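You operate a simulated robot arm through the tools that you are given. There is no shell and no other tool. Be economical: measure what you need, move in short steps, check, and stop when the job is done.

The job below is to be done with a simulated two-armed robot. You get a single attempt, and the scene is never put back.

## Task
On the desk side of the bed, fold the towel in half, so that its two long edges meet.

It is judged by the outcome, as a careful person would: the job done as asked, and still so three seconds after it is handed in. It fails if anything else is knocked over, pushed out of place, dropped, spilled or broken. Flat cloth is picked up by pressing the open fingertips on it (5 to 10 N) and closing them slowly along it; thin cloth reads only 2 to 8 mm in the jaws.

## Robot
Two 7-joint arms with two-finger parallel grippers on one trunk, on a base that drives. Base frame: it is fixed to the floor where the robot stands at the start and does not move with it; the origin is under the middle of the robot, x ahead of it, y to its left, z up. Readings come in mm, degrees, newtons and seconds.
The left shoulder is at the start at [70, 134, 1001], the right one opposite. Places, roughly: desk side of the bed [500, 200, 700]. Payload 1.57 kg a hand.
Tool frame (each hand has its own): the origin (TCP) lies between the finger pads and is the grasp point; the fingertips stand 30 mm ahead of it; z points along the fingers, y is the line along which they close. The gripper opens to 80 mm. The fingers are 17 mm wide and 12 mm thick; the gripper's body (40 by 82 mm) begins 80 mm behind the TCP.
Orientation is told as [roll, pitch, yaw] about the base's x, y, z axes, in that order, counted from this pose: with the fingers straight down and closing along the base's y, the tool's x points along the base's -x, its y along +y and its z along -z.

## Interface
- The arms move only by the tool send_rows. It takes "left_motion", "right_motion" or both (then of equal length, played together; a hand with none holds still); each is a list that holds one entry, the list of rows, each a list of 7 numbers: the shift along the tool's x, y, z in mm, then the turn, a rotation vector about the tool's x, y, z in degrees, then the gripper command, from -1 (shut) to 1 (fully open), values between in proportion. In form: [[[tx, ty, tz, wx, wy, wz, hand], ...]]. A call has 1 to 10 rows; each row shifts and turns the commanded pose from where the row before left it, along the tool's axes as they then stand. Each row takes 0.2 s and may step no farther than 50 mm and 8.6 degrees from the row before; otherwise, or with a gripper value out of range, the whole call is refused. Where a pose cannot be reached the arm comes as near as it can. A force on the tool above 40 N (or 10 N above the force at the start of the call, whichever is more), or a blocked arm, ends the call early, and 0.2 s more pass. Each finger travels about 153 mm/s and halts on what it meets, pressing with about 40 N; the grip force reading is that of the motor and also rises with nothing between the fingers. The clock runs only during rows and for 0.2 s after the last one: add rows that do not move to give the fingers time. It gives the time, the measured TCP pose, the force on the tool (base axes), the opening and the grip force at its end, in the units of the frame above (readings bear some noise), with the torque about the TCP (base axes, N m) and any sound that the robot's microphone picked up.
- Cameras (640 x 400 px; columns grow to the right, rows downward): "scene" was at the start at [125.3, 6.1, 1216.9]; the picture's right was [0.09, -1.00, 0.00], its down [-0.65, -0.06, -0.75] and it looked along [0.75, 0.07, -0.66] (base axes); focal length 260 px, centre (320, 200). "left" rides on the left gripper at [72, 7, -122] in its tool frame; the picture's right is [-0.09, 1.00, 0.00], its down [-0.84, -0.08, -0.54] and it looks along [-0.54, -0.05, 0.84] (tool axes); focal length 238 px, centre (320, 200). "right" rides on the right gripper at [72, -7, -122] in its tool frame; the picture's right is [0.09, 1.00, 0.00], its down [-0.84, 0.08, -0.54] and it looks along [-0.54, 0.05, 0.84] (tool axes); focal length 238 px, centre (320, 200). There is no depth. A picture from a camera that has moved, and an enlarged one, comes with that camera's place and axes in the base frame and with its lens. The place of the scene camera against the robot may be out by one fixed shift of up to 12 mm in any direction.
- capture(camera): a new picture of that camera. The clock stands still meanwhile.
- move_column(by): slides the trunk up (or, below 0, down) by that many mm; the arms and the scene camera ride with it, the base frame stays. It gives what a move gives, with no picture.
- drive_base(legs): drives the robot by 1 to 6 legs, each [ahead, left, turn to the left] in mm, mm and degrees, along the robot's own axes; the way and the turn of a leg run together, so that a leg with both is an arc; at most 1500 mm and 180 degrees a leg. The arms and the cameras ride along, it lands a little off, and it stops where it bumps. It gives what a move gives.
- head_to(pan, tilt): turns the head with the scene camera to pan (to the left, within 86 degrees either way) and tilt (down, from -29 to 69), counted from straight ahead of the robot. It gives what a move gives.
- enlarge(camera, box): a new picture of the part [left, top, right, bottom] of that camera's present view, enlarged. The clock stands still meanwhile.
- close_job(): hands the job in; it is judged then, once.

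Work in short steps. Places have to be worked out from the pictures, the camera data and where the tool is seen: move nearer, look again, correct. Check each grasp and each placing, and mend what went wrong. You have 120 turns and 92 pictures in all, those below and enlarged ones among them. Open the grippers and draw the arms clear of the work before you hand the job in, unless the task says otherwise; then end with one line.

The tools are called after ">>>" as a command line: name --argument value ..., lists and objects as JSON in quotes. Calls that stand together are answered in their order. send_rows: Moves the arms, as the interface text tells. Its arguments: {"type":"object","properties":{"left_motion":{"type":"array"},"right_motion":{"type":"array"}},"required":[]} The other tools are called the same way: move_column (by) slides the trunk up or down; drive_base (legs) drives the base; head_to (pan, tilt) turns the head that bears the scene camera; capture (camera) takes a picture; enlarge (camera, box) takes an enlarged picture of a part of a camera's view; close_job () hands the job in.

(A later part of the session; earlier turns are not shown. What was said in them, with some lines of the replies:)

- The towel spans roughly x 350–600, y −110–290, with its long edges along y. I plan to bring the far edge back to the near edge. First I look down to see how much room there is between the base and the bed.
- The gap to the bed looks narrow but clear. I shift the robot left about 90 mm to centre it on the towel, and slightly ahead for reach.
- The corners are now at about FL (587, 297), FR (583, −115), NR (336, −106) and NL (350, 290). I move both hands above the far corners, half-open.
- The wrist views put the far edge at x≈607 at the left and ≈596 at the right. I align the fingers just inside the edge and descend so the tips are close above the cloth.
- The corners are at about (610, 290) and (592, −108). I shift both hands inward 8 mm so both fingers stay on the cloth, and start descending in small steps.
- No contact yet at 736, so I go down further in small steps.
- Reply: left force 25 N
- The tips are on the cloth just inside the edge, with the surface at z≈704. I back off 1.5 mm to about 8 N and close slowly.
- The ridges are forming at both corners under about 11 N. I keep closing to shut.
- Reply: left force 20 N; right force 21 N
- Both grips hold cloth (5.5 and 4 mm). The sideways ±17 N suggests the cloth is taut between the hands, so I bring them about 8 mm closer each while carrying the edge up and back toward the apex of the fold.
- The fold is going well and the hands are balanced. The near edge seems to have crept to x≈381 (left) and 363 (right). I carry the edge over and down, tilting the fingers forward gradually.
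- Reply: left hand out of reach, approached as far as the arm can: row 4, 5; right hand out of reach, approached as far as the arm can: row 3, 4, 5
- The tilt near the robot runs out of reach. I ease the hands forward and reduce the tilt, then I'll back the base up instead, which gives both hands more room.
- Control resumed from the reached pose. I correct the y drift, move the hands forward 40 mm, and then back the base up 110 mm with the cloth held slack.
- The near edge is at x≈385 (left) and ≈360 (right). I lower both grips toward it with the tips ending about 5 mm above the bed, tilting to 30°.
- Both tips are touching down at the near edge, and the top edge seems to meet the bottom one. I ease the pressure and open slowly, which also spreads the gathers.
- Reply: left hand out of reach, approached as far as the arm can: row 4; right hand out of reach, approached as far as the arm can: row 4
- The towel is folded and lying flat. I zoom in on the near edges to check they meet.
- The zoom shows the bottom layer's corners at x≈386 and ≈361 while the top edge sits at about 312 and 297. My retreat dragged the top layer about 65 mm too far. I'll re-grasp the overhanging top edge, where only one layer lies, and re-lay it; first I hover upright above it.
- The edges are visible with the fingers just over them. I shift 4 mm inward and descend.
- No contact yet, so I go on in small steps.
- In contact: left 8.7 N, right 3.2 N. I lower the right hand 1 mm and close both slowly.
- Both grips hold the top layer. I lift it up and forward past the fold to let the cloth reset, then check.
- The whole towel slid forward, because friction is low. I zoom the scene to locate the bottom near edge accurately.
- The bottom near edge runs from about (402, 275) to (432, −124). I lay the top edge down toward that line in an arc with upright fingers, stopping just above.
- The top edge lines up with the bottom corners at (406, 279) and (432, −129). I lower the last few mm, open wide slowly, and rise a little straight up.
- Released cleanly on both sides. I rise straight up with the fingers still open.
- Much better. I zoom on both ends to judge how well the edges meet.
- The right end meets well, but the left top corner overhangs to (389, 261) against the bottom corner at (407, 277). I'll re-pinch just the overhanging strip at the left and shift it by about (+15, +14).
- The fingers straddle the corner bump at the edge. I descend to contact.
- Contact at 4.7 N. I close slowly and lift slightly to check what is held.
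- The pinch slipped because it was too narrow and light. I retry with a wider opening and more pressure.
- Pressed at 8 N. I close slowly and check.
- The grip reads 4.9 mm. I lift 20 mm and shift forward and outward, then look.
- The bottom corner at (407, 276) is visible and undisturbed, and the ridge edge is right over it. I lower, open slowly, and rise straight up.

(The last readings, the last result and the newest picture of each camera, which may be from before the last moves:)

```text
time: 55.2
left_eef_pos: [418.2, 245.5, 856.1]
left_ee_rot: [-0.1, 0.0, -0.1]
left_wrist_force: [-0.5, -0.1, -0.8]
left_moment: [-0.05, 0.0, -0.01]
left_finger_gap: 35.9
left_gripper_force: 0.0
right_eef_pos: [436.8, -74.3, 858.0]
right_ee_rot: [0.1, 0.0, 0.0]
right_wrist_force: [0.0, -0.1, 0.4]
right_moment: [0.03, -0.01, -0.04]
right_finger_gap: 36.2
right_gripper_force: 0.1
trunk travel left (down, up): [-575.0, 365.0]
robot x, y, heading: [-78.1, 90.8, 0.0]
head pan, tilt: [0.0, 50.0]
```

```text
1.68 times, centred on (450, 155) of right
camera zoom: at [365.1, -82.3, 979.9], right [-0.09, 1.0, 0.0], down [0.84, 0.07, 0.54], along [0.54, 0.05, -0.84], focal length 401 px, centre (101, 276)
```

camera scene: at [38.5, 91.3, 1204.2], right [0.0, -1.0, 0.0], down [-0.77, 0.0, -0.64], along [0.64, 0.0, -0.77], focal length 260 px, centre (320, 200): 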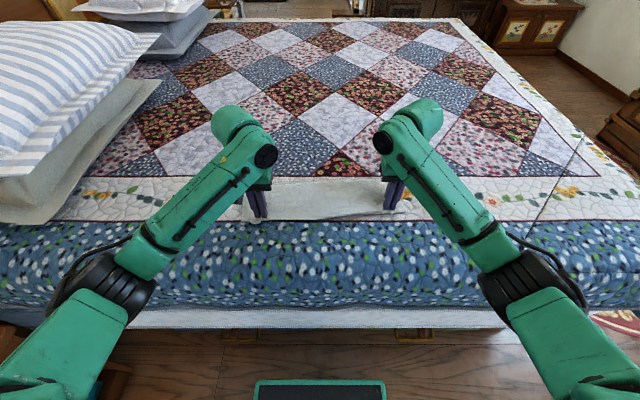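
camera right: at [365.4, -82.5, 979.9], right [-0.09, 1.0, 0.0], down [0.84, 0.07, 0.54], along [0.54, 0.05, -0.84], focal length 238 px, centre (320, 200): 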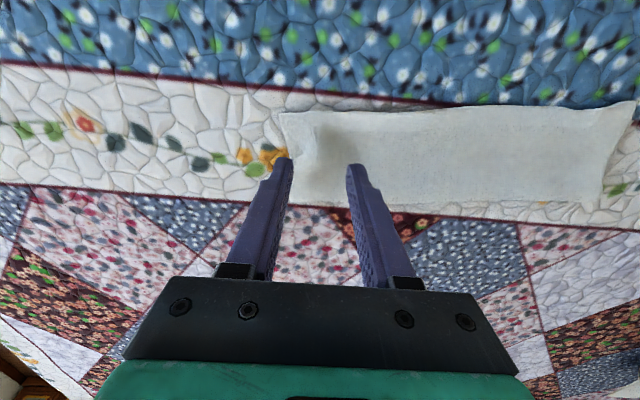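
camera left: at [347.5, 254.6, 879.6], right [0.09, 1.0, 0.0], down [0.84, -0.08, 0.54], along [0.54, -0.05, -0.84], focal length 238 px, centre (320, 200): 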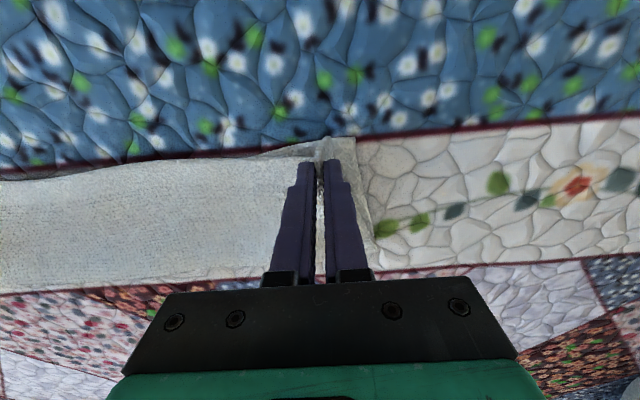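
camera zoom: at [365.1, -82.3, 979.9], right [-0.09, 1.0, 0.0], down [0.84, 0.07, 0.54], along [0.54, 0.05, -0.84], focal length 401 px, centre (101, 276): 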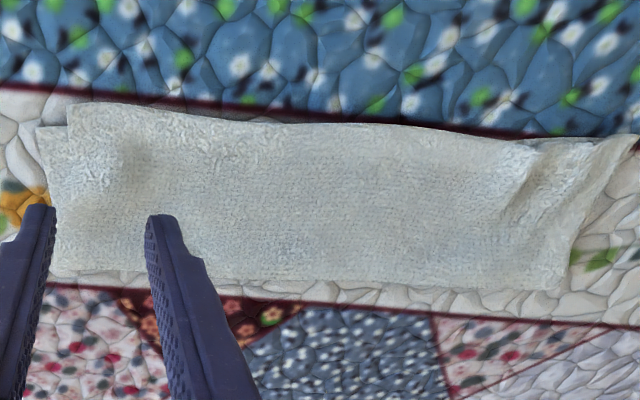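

The left end now meets. The right top corner overhangs about 15 mm in x and falls about 18 mm short in y, so I do the same correction there.

>>> send_rows --right_motion '[[[5, 1, 35, 0, 0, 0, -0.05], [5, 1, 35, 0, 0, 0, -0.05], [6, 2, 30, 0, 0, 0, -0.05], [0, 0, 12, 0, 0, 0, -0.05], [0, 0, 0, 0, 0, 0, -0.05]]]'

>>> capture --camera "right"

```text
time: 56.4
left_eef_pos: [418.1, 244.4, 857.1]
left_ee_rot: [0.0, -0.1, -0.2]
left_wrist_force: [-0.1, 0.0, -0.7]
left_moment: [0.0, -0.01, 0.0]
left_finger_gap: 36.0
left_gripper_force: 0.1
right_eef_pos: [419.6, -71.0, 745.6]
right_ee_rot: [0.2, -0.2, -0.3]
right_wrist_force: [0.7, -0.3, -0.3]
right_moment: [0.0, -0.01, 0.01]
right_finger_gap: 37.7
right_gripper_force: 0.0
trunk travel left (down, up): [-575.0, 365.0]
robot x, y, heading: [-79.3, 94.5, -0.5]
head pan, tilt: [0.0, 50.0]
```

```text
29 pictures are left
camera right: at [347.2, -78.5, 869.1], right [-0.09, 1.0, 0.0], down [0.84, 0.07, 0.54], along [0.54, 0.05, -0.84], focal length 238 px, centre (320, 200)
```

right: 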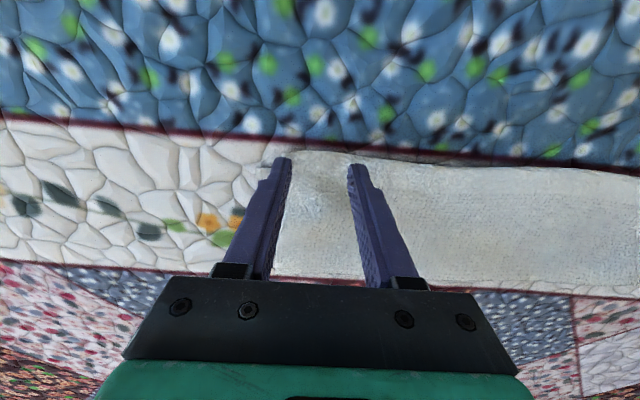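

The left finger is near the corner's limit, so I shift 5 mm inward and press.

>>> send_rows --right_motion '[[[-1, 5, 4, 0, 0, 0, -0.05], [0, 0, 3, 0, 0, 0, -0.05], [0, 0, 3, 0, 0, 0, -0.05], [0, 0, 0, 0, 0, 0, -0.05]]]'

```text
time: 57.4
left_eef_pos: [416.6, 245.0, 856.4]
left_ee_rot: [-0.1, 0.0, -0.1]
left_wrist_force: [-0.1, 0.3, 0.2]
left_moment: [-0.02, 0.0, 0.02]
left_finger_gap: 35.7
left_gripper_force: 0.1
right_eef_pos: [421.8, -65.8, 738.9]
right_ee_rot: [0.2, -0.2, 0.0]
right_wrist_force: [0.8, -0.3, 2.0]
right_moment: [0.01, -0.03, 0.0]
right_finger_gap: 38.3
right_gripper_force: 0.1
trunk travel left (down, up): [-575.0, 365.0]
robot x, y, heading: [-85.3, 88.8, -0.1]
head pan, tilt: [0.0, 50.0]
```

Light contact at 2 N. I press a little further.

>>> send_rows --right_motion '[[[0, 0, 1.5, 0, 0, 0, -0.05], [0, 0, 0, 0, 0, 0, -0.05]]]'

```text
time: 58.0
left_eef_pos: [418.3, 244.9, 857.4]
left_ee_rot: [0.0, 0.1, -0.1]
left_wrist_force: [0.0, -0.2, 0.3]
left_moment: [-0.01, -0.01, 0.03]
left_finger_gap: 36.0
left_gripper_force: 0.0
right_eef_pos: [421.5, -65.9, 734.0]
right_ee_rot: [0.1, -0.3, -0.2]
right_wrist_force: [-1.2, -0.2, 4.6]
right_moment: [0.02, -0.05, 0.04]
right_finger_gap: 38.0
right_gripper_force: 0.0
trunk travel left (down, up): [-575.0, 365.0]
robot x, y, heading: [-81.9, 90.7, -0.1]
head pan, tilt: [0.0, 50.0]
```

4.6 N now. I add about 1 mm and close slowly.

>>> send_rows --right_motion '[[[0, 0, 1, 0, 0, 0, -0.05], [0, 0, 0, 0, 0, 0, -0.13], [0, 0, 0, 0, 0, 0, -0.2], [0, 0, 0, 0, 0, 0, -0.27], [0, 0, 0, 0, 0, 0, -0.34], [0, 0, 0, 0, 0, 0, -0.41], [0, 0, 0, 0, 0, 0, -0.48], [0, 0, 0, 0, 0, 0, -0.55], [0, 0, 0, 0, 0, 0, -0.6]]]'

>>> send_rows --right_motion '[[[0, 0, 0, 0, 0, 0, -0.67], [0, 0, 0, 0, 0, 0, -0.74], [0, 0, 0, 0, 0, 0, -0.81], [0, 0, 0, 0, 0, 0, -0.88], [0, 0, 0, 0, 0, 0, -0.95], [0, 0, 0, 0, 0, 0, -1], [0, 0, 0, 0, 0, 0, -1], [0, 0, 0, 0, 0, 0, -1]]]'

>>> capture --camera "right"

```text
time: 60.0
left_eef_pos: [416.8, 247.1, 856.6]
left_ee_rot: [0.0, 0.0, -0.1]
left_wrist_force: [-0.1, 0.2, -0.5]
left_moment: [-0.03, 0.0, 0.02]
left_finger_gap: 36.3
left_gripper_force: 0.1
right_eef_pos: [421.5, -66.6, 734.4]
right_ee_rot: [0.0, -0.3, 0.0]
right_wrist_force: [-0.7, 1.5, 8.0]
right_moment: [0.02, -0.04, 0.0]
right_finger_gap: 15.0
right_gripper_force: 0.2
trunk travel left (down, up): [-575.0, 365.0]
robot x, y, heading: [-77.1, 93.6, 0.0]
head pan, tilt: [0.0, 50.0]
```

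```text
time: 61.8
left_eef_pos: [417.5, 244.5, 856.7]
left_ee_rot: [0.1, 0.0, -0.2]
left_wrist_force: [0.0, 1.2, -0.1]
left_moment: [-0.04, 0.02, 0.0]
left_finger_gap: 35.7
left_gripper_force: 0.1
right_eef_pos: [420.5, -65.2, 733.9]
right_ee_rot: [0.1, -0.4, -0.2]
right_wrist_force: [-0.2, 1.5, 7.2]
right_moment: [0.02, -0.04, 0.0]
right_finger_gap: 4.3
right_gripper_force: 24.9
trunk travel left (down, up): [-575.0, 365.0]
robot x, y, heading: [-80.6, 95.8, -0.1]
head pan, tilt: [0.0, 50.0]
```

```text
28 pictures are left
camera right: at [348.3, -73.3, 856.9], right [-0.09, 1.0, 0.0], down [0.83, 0.07, 0.55], along [0.54, 0.05, -0.84], focal length 238 px, centre (320, 200)
```

right: 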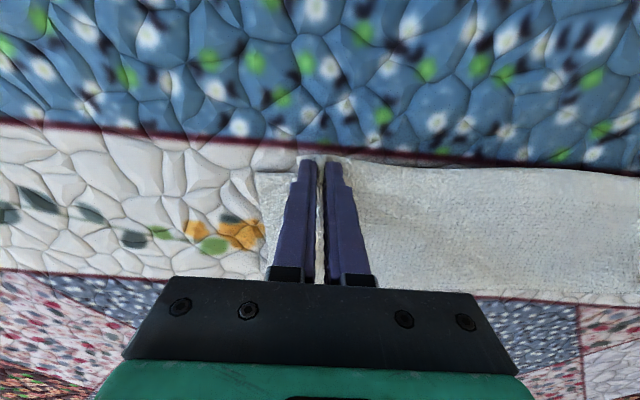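

It grips at 4.3 mm. I lift, shift forward and outward, and look.

>>> send_rows --right_motion '[[[0, 0, -10, 0, 0, 0, -1], [-4, 0, -10, 0, 0, 0, -1], [-5, -4, -2, 0, 0, 0, -1], [-5, -5, 0, 0, 0, 0, -1], [0, -5, 0, 0, 0, 0, -1], [0, 0, 0, 0, 0, 0, -1]]]'

>>> capture --camera "right"

>>> enlarge --camera "scene" --box '[220, 140, 420, 265]'

```text
time: 63.2
left_eef_pos: [417.7, 244.7, 857.0]
left_ee_rot: [0.0, -0.1, -0.1]
left_wrist_force: [0.2, 1.4, 0.2]
left_moment: [-0.03, 0.05, -0.01]
left_finger_gap: 36.1
left_gripper_force: 0.2
right_eef_pos: [436.3, -80.3, 756.3]
right_ee_rot: [0.1, -0.3, -0.3]
right_wrist_force: [-0.2, 0.8, -0.5]
right_moment: [-0.01, 0.04, 0.01]
right_finger_gap: 4.1
right_gripper_force: 25.1
trunk travel left (down, up): [-575.0, 365.0]
robot x, y, heading: [-79.4, 91.3, -0.1]
head pan, tilt: [0.0, 50.0]
```

```text
27 pictures are left
camera right: at [363.6, -88.0, 878.5], right [-0.09, 1.0, 0.0], down [0.84, 0.07, 0.54], along [0.54, 0.05, -0.84], focal length 238 px, centre (320, 200)
```

right: 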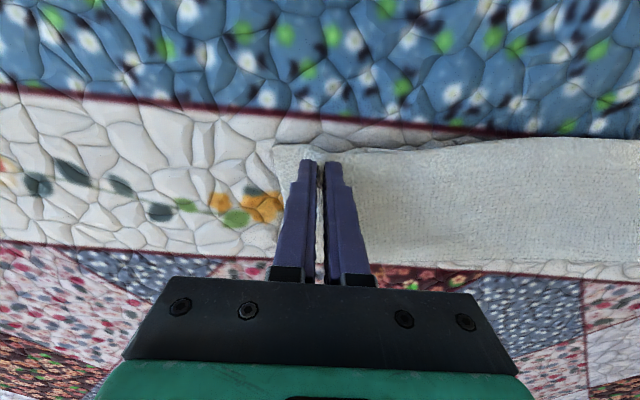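

```text
3.20 times, centred on (320, 202) of scene
camera zoom: at [38.5, 91.3, 1204.2], right [0.0, -1.0, 0.0], down [-0.77, 0.0, -0.64], along [0.64, 0.0, -0.77], focal length 832 px, centre (320, 192)
```

zoom: 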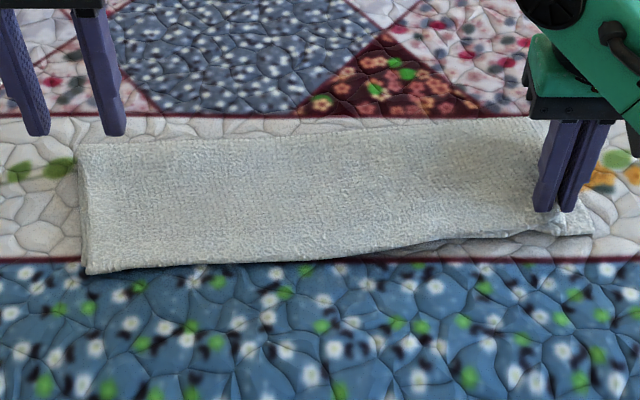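

The left wrinkle smoothed out too. I nudge 3 mm forward, lower, release and rise.

>>> send_rows --right_motion '[[[-2, 0, 8, 0, 0, 0, -1], [-1, 0, 7, 0, 0, 0, -1], [0, 0, 3, 0, 0, 0, -1], [0, 0, 0, 0, 0, 0, -0.85], [0, 0, 0, 0, 0, 0, -0.7], [0, 0, 0, 0, 0, 0, -0.5], [0, 0, 0, 0, 0, 0, -0.3], [0, 0, 0, 0, 0, 0, -0.1], [0, 0, 0, 0, 0, 0, -0.1]]]'

>>> send_rows --right_motion '[[[0, 0, -5, 0, 0, 0, -0.1], [0, 0, -10, 0, 0, 0, -0.1], [0, 0, -25, 0, 0, 0, -0.1], [0, 0, -40, 0, 0, 0, -0.1], [0, 0, -40, 0, 0, 0, -0.1], [0, 0, 0, 0, 0, 0, -0.1]]]'

>>> enlarge --camera "left" --box '[30, 70, 390, 250]'

>>> enlarge --camera "scene" --box '[220, 140, 420, 265]'

>>> enlarge --camera "right" --box '[260, 80, 640, 230]'

```text
time: 65.2
left_eef_pos: [416.8, 245.3, 858.0]
left_ee_rot: [0.0, 0.2, -0.1]
left_wrist_force: [0.0, 0.5, 0.7]
left_moment: [0.0, -0.01, -0.02]
left_finger_gap: 36.1
left_gripper_force: 0.0
right_eef_pos: [438.5, -80.2, 737.9]
right_ee_rot: [0.1, -0.1, -0.2]
right_wrist_force: [-0.1, -1.3, 1.8]
right_moment: [-0.02, -0.03, 0.01]
right_finger_gap: 34.8
right_gripper_force: 0.1
trunk travel left (down, up): [-575.0, 365.0]
robot x, y, heading: [-79.8, 91.1, 0.1]
head pan, tilt: [0.0, 50.0]
```

```text
time: 66.6
left_eef_pos: [418.3, 245.5, 855.7]
left_ee_rot: [0.0, 0.0, 0.0]
left_wrist_force: [0.4, 0.2, 0.5]
left_moment: [-0.02, 0.03, 0.04]
left_finger_gap: 36.2
left_gripper_force: 0.0
right_eef_pos: [439.5, -81.8, 859.1]
right_ee_rot: [0.1, -0.1, -0.2]
right_wrist_force: [-0.1, 0.4, 0.6]
right_moment: [-0.02, 0.02, 0.02]
right_finger_gap: 36.2
right_gripper_force: 0.1
trunk travel left (down, up): [-575.0, 365.0]
robot x, y, heading: [-78.5, 94.7, -0.2]
head pan, tilt: [0.0, 50.0]
```

```text
1.78 times, centred on (210, 160) of left
camera zoom: at [348.1, 251.0, 979.7], right [0.09, 1.0, 0.0], down [0.84, -0.08, 0.54], along [0.54, -0.05, -0.84], focal length 424 px, centre (516, 271)
```

zoom: 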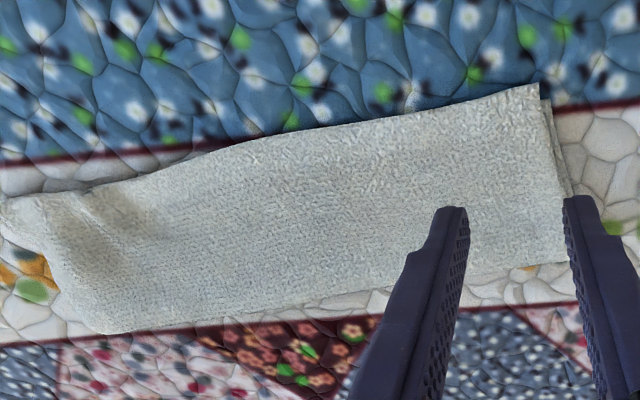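

```text
3.20 times, centred on (320, 202) of scene
camera zoom: at [38.9, 91.0, 1204.2], right [0.0, -1.0, 0.0], down [-0.77, 0.0, -0.64], along [0.64, 0.0, -0.77], focal length 832 px, centre (320, 192)
```

zoom: 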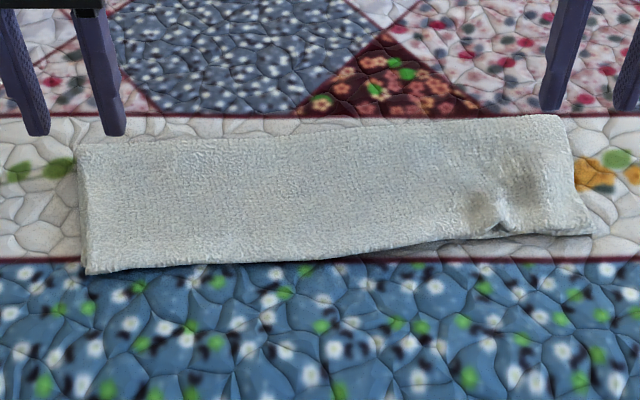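

```text
1.68 times, centred on (450, 155) of right
camera zoom: at [365.6, -88.3, 980.8], right [-0.09, 1.0, 0.0], down [0.84, 0.07, 0.54], along [0.54, 0.05, -0.84], focal length 401 px, centre (101, 276)
```

zoom: 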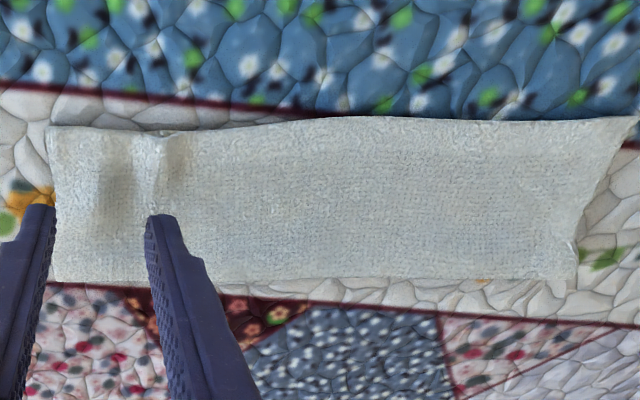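

The corners now meet within about 9 mm on the left and a few mm on the right, and the towel lies flat with one small wrinkle. I open the grippers fully and raise the arms clear.

>>> send_rows --left_motion '[[[0, 0, -30, 0, 0, 0, 1], [0, 0, -30, 0, 0, 0, 1], [0, 0, 0, 0, 0, 0, 1]]]' --right_motion '[[[0, 0, -30, 0, 0, 0, 1], [0, 0, -30, 0, 0, 0, 1], [0, 0, 0, 0, 0, 0, 1]]]'

>>> capture --camera "scene"

```text
time: 67.4
left_eef_pos: [416.5, 245.4, 916.8]
left_ee_rot: [0.0, 0.1, -0.2]
left_wrist_force: [0.5, -0.2, 0.3]
left_moment: [-0.03, 0.02, 0.01]
left_finger_gap: 79.8
left_gripper_force: 0.0
right_eef_pos: [437.7, -80.9, 919.0]
right_ee_rot: [0.0, -0.2, -0.2]
right_wrist_force: [-0.6, 0.8, 0.5]
right_moment: [-0.06, -0.02, -0.03]
right_finger_gap: 80.1
right_gripper_force: 0.1
trunk travel left (down, up): [-575.0, 365.0]
robot x, y, heading: [-80.1, 92.4, 0.0]
head pan, tilt: [0.0, 50.0]
```

```text
22 pictures are left
camera scene: at [39.2, 91.2, 1204.1], right [0.0, -1.0, 0.0], down [-0.77, 0.0, -0.64], along [0.64, 0.0, -0.77], focal length 260 px, centre (320, 200)
```

scene: 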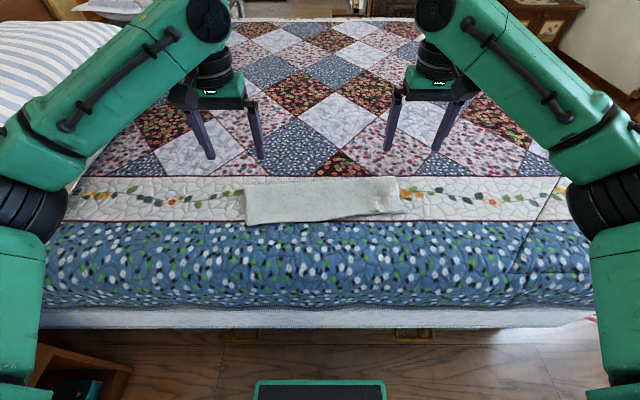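

The towel is folded in half and both arms are clear with the grippers open, so I hand the job in.

>>> close_job

```text
The job is handed in.
```

The towel is folded in half lengthwise on the desk side of the bed. Its long edges meet to within about 9 mm at the left end and a few mm at the right, with one small wrinkle near the right end. It lies about 40–80 mm further onto the bed than where it started and turned a few degrees, because it slid while I was folding it.
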